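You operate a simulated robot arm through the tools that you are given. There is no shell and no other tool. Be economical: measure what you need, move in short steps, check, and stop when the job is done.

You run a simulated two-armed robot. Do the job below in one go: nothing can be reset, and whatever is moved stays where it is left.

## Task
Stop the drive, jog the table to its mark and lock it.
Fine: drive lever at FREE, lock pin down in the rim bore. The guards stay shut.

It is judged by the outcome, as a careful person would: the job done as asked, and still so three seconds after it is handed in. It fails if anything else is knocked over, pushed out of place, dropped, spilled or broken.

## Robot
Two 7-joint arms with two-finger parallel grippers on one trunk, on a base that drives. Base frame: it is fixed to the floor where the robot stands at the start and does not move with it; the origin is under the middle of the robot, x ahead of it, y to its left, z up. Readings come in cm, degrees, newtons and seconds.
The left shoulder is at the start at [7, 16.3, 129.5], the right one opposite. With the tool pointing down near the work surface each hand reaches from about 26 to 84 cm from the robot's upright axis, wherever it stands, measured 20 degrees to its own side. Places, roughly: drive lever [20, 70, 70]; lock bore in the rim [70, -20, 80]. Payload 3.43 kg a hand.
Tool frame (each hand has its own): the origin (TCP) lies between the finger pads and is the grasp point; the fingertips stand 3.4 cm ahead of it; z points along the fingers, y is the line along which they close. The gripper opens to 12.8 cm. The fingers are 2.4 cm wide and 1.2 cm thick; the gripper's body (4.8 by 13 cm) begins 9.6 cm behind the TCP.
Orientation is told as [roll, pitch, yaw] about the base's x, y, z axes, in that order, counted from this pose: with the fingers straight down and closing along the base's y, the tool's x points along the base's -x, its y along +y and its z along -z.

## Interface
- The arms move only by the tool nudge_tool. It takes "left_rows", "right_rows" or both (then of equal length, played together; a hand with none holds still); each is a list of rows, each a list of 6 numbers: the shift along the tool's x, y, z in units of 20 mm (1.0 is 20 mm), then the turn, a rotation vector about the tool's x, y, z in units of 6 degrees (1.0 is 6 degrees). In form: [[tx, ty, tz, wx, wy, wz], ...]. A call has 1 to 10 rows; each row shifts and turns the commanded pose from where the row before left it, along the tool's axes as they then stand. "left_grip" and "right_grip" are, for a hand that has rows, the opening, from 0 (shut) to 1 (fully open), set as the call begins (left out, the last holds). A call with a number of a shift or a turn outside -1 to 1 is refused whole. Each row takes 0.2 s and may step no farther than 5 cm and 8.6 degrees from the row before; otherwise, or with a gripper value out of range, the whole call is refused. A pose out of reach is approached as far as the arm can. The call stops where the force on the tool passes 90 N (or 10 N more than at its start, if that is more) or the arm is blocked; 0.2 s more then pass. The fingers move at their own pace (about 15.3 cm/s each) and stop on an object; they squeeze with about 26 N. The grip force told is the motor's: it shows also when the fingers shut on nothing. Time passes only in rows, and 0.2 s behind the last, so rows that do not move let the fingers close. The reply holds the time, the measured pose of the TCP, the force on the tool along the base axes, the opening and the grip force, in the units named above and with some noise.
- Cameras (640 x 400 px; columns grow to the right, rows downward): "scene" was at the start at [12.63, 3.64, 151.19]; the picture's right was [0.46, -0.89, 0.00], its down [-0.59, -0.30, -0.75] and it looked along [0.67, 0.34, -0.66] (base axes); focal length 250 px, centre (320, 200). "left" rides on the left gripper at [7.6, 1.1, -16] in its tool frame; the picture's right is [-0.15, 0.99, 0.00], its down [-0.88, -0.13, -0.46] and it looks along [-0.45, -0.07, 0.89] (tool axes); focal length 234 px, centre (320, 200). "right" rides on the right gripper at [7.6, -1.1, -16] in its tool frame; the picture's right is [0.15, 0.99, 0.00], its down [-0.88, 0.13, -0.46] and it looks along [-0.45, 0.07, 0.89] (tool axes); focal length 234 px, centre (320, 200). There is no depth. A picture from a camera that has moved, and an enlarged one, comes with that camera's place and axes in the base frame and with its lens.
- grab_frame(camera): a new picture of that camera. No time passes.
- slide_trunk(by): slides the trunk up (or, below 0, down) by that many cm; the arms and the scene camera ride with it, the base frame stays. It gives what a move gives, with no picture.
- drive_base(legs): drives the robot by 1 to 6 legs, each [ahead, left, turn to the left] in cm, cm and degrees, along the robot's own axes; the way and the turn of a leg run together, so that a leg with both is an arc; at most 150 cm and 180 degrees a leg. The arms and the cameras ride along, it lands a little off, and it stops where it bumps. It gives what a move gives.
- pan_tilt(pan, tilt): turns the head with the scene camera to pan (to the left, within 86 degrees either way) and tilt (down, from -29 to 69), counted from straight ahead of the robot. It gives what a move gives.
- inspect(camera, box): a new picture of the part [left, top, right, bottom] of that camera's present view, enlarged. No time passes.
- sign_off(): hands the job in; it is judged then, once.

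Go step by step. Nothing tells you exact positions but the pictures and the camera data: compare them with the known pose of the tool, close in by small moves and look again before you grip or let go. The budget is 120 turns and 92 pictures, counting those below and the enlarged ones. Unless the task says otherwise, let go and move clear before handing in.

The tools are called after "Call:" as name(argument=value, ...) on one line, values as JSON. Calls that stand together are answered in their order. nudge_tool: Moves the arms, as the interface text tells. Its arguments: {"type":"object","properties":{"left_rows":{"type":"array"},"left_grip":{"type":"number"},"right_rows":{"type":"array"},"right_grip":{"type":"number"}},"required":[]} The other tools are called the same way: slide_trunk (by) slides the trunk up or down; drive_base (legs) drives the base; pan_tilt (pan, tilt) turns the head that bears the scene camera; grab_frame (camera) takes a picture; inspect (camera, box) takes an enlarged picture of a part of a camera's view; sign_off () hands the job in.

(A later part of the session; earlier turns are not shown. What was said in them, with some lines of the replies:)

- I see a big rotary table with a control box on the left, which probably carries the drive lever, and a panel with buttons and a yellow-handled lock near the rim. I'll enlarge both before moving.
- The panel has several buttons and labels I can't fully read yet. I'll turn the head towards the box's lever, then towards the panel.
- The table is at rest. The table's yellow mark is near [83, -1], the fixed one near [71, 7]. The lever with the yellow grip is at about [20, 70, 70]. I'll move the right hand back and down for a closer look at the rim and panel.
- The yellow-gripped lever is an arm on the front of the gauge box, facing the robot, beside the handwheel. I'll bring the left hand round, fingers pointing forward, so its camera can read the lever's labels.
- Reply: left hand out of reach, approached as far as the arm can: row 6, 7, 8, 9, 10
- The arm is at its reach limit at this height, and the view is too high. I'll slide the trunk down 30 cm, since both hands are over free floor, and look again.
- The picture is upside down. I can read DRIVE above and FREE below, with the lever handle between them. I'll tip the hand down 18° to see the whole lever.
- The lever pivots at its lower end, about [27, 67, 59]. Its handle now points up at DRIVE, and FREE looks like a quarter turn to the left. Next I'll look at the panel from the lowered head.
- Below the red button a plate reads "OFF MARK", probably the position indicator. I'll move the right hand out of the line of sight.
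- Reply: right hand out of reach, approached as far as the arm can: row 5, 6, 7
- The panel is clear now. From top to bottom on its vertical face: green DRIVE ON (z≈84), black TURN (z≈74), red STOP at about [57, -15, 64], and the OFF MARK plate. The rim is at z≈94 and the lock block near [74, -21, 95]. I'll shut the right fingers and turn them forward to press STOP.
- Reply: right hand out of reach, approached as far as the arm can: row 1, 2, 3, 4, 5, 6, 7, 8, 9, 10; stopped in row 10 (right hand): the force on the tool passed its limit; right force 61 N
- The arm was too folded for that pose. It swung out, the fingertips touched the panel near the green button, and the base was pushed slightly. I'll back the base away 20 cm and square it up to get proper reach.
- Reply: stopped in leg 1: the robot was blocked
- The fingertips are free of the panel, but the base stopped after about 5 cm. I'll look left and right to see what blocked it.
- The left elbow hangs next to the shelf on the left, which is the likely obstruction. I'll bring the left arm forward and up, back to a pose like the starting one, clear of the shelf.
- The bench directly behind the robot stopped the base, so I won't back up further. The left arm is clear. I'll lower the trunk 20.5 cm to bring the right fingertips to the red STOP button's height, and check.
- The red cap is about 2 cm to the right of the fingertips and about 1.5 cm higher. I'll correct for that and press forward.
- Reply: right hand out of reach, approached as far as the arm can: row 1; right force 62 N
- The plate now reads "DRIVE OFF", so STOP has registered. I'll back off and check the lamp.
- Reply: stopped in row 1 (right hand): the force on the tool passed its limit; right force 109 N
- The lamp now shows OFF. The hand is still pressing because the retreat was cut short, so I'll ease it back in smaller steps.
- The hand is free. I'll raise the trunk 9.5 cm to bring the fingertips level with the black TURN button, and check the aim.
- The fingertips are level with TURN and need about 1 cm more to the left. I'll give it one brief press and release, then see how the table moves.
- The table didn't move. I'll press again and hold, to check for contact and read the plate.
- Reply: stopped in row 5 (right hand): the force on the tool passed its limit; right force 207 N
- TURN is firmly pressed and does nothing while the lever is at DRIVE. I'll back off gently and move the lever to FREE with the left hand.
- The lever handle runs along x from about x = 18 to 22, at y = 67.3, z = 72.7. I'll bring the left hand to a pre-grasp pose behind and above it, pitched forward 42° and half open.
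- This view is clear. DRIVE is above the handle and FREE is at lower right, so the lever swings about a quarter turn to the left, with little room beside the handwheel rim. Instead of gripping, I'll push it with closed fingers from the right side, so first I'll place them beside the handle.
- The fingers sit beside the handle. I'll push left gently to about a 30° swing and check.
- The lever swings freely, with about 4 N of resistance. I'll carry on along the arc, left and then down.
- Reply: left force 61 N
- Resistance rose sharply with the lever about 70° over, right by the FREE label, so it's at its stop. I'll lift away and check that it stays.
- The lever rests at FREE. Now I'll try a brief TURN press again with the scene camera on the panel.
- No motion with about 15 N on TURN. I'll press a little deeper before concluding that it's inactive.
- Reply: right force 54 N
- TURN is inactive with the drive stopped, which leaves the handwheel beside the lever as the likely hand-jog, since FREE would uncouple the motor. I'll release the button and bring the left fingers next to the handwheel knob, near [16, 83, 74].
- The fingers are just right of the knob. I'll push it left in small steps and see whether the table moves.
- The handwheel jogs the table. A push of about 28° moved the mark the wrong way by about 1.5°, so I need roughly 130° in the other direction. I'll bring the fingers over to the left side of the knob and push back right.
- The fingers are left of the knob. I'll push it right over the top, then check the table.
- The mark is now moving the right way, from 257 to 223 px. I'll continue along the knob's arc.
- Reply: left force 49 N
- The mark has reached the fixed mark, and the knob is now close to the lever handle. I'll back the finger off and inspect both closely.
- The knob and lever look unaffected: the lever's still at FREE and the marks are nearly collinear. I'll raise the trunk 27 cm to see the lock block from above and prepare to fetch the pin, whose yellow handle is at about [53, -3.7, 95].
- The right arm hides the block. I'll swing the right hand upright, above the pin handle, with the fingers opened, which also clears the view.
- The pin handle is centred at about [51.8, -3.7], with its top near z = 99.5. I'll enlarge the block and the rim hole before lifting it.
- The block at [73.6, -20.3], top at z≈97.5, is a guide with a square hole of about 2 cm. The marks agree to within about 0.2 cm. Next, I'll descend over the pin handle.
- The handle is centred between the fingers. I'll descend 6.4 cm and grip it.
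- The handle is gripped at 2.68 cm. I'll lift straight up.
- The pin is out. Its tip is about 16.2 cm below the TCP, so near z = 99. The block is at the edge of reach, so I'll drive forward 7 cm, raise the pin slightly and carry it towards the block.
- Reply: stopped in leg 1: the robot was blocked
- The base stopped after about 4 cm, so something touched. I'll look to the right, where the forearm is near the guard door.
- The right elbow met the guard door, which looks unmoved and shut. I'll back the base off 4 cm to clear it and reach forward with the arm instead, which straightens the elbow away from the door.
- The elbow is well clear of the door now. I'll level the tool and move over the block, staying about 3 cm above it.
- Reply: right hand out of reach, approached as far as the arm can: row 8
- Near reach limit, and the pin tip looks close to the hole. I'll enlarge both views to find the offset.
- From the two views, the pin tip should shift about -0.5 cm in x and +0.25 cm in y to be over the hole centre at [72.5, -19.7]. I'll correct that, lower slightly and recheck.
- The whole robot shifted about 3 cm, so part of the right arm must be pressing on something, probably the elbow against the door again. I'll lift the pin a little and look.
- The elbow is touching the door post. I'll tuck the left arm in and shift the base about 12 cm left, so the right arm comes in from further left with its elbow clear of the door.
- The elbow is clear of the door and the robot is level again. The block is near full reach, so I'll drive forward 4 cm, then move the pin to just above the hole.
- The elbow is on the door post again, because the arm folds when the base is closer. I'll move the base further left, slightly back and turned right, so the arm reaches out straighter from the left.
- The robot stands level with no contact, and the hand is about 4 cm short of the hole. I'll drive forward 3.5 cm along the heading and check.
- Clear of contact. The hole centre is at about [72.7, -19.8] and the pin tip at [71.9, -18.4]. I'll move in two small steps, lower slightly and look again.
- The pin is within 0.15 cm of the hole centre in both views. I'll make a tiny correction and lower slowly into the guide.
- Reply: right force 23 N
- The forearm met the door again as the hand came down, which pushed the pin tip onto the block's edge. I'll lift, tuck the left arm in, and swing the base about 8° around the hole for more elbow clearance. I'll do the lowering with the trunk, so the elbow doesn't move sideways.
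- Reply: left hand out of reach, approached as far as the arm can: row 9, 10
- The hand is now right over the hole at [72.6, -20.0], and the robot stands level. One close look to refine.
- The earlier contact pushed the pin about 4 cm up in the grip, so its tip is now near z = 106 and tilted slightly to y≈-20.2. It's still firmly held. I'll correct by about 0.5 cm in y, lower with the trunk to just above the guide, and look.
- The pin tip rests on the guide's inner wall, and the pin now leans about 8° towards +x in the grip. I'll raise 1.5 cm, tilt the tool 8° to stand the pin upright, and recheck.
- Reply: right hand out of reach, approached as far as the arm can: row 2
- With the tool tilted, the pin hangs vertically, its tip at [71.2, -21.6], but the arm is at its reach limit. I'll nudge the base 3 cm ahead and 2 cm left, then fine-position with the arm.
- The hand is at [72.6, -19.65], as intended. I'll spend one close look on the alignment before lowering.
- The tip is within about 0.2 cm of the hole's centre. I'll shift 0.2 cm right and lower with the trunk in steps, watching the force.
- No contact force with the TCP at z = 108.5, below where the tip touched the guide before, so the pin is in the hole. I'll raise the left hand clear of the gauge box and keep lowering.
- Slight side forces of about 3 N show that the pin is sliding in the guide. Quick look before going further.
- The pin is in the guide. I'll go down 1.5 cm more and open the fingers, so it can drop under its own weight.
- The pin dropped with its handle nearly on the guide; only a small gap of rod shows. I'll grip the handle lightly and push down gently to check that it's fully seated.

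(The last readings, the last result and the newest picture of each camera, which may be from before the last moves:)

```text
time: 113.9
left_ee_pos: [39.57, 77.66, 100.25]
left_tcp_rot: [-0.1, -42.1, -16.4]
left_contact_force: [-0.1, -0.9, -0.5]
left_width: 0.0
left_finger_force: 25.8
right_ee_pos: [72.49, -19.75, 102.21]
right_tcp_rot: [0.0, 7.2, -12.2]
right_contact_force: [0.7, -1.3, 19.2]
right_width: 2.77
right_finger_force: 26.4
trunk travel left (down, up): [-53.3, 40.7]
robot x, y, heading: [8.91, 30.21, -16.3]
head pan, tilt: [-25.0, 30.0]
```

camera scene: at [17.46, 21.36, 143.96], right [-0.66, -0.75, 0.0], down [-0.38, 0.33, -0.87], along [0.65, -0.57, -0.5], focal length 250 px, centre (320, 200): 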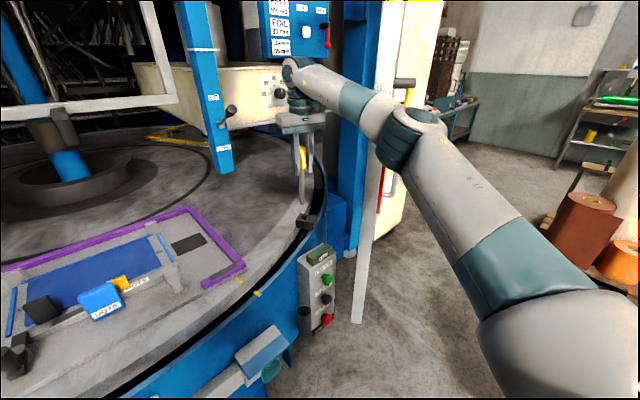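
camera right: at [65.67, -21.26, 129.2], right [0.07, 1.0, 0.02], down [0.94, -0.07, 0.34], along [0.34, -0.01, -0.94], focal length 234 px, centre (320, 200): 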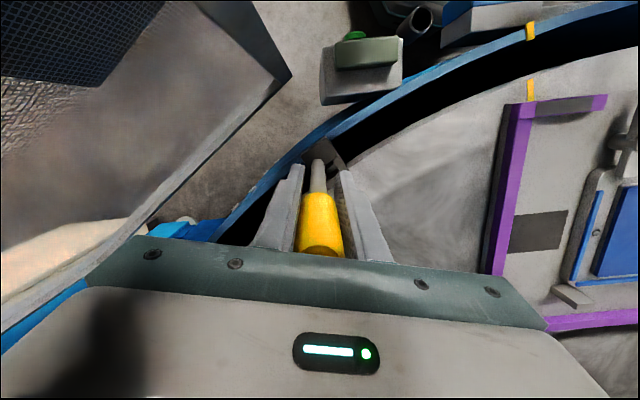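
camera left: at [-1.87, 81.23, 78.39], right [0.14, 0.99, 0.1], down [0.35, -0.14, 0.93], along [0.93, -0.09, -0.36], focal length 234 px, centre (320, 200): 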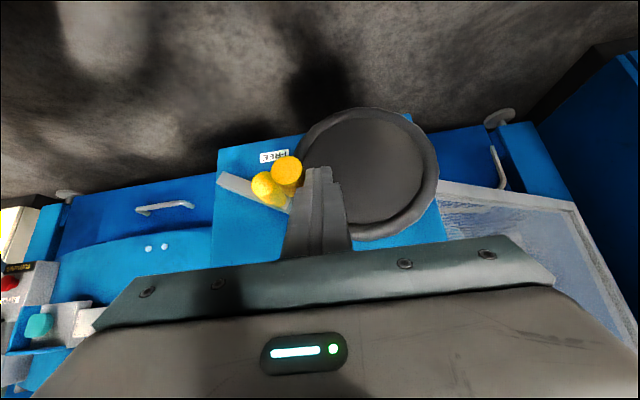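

It resists with 19 N, so it's bottomed on something. I'll release and look closely at the gap between handle and guide.

Call:
nudge_tool(right_rows=[[0, 0, 0, 0, 0, 0], [0, 0, 0, 0, 0, 0], [0, 0, -0.5, 0, 0, 0], [0, 0, -1, 0, 0, 0], [0, 0, -1, 0, 0, 0], [0, 0, -1, 0, 0, 0], [0, 0, -1, 0, 0, 0]], right_grip=0.5)

Call:
inspect(camera="scene", box=[285, 150, 341, 200])

```text
time: 115.5
left_ee_pos: [39.6, 77.61, 100.27]
left_tcp_rot: [-0.1, -42.0, -16.5]
left_contact_force: [0.8, 0.4, 0.3]
left_width: 0.0
left_finger_force: 25.9
right_ee_pos: [71.83, -19.3, 109.93]
right_tcp_rot: [-0.1, 7.5, -12.3]
right_contact_force: [0.3, -0.6, 0.5]
right_width: 6.39
right_finger_force: 0.1
right hand out of reach, approached as far as the arm can: row 5, 6, 7
trunk travel left (down, up): [-53.3, 40.7]
robot x, y, heading: [8.81, 30.17, -16.3]
head pan, tilt: [-25.0, 30.0]
```

```text
8.00 times, centred on (313, 175) of scene
camera zoom: at [20.6, 22.64, 128.77], right [-0.66, -0.75, 0.0], down [-0.38, 0.33, -0.87], along [0.65, -0.57, -0.5], focal length 2004 px, centre (376, 400)
```

zoom: 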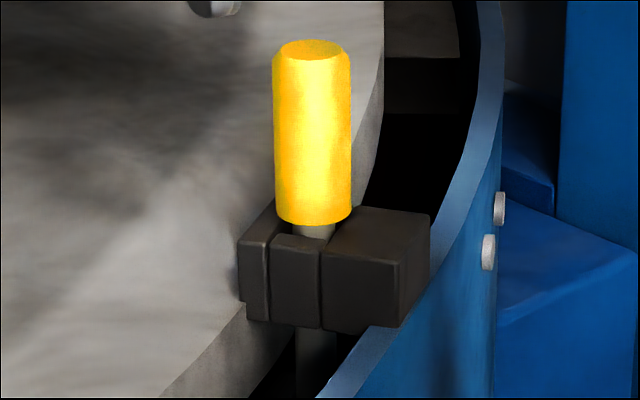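

The pin stands in the guide with about 0.8 cm between handle and block, and its rod continues below. One crop just under the block should show whether it's in the rim bore.

Call:
inspect(camera="scene", box=[292, 180, 340, 212])

```text
12.50 times, centred on (316, 196) of scene
camera zoom: at [20.6, 22.64, 128.77], right [-0.66, -0.75, 0.0], down [-0.38, 0.33, -0.87], along [0.65, -0.57, -0.5], focal length 3131 px, centre (370, 250)
```

zoom: 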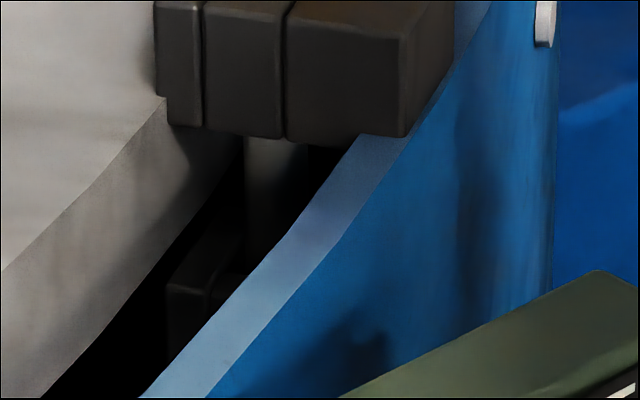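

Under the block, the matching rim socket lies directly below the guide, its top near z = 90. The pin tip is at about z = 86, several centimetres inside it, so the pin is in the bore. I'll raise both hands clear.

Call:
slide_trunk(by=10)

Call:
pan_tilt(pan=5, tilt=40)

Call:
grab_frame(camera="scene")

```text
time: 116.9
left_ee_pos: [39.62, 77.48, 110.27]
left_tcp_rot: [-0.3, -42.0, -16.4]
left_contact_force: [0.5, 0.2, 0.5]
left_width: 0.0
left_finger_force: 26.4
right_ee_pos: [71.94, -19.25, 120.07]
right_tcp_rot: [0.0, 7.4, -12.2]
right_contact_force: [-0.6, -0.6, 0.2]
right_width: 6.4
right_finger_force: 0.1
trunk travel left (down, up): [-63.3, 30.7]
robot x, y, heading: [9.12, 30.21, -16.3]
head pan, tilt: [-25.0, 30.0]
```

```text
time: 117.8
left_ee_pos: [39.73, 77.55, 110.31]
left_tcp_rot: [-0.1, -41.9, -16.4]
left_contact_force: [-0.7, -0.5, -0.8]
left_width: 0.0
left_finger_force: 25.8
right_ee_pos: [71.88, -19.24, 120.0]
right_tcp_rot: [0.0, 7.4, -12.2]
right_contact_force: [0.8, 0.1, -0.8]
right_width: 6.41
right_finger_force: 0.2
trunk travel left (down, up): [-63.3, 30.7]
robot x, y, heading: [9.2, 30.24, -16.2]
head pan, tilt: [5.0, 40.0]
```

```text
refused: no pictures are left
```

I have no pictures left. At last sight the drive was OFF, the lever was at its FREE stop, the marks were lined up and the pin stood in the guide over the rim bore. Both hands are now clear, so I'm handing in.

Call:
sign_off()

```text
The job is handed in.
```

I've handed the job in: the drive is stopped (lamp OFF), the lever is at FREE, the table is jogged to its mark and the lock pin is down in the rim bore.

- **Pin:** I judged it seated from the pictures. There's a gap of about 0.8 cm between its handle and the guide, and I didn't test the lock by trying to turn the table.
- **Mark:** the table and fixed marks lined up to within about 0.2 cm before I put the pin in.
- **Contacts along the way:** the right elbow touched the guard door's post a few times, and the base bumped the bench behind the robot once. The right hand also hit the panel near the DRIVE ON button before I stopped the drive. I saw nothing move and the door looked shut, but I had no pictures left for a final look.
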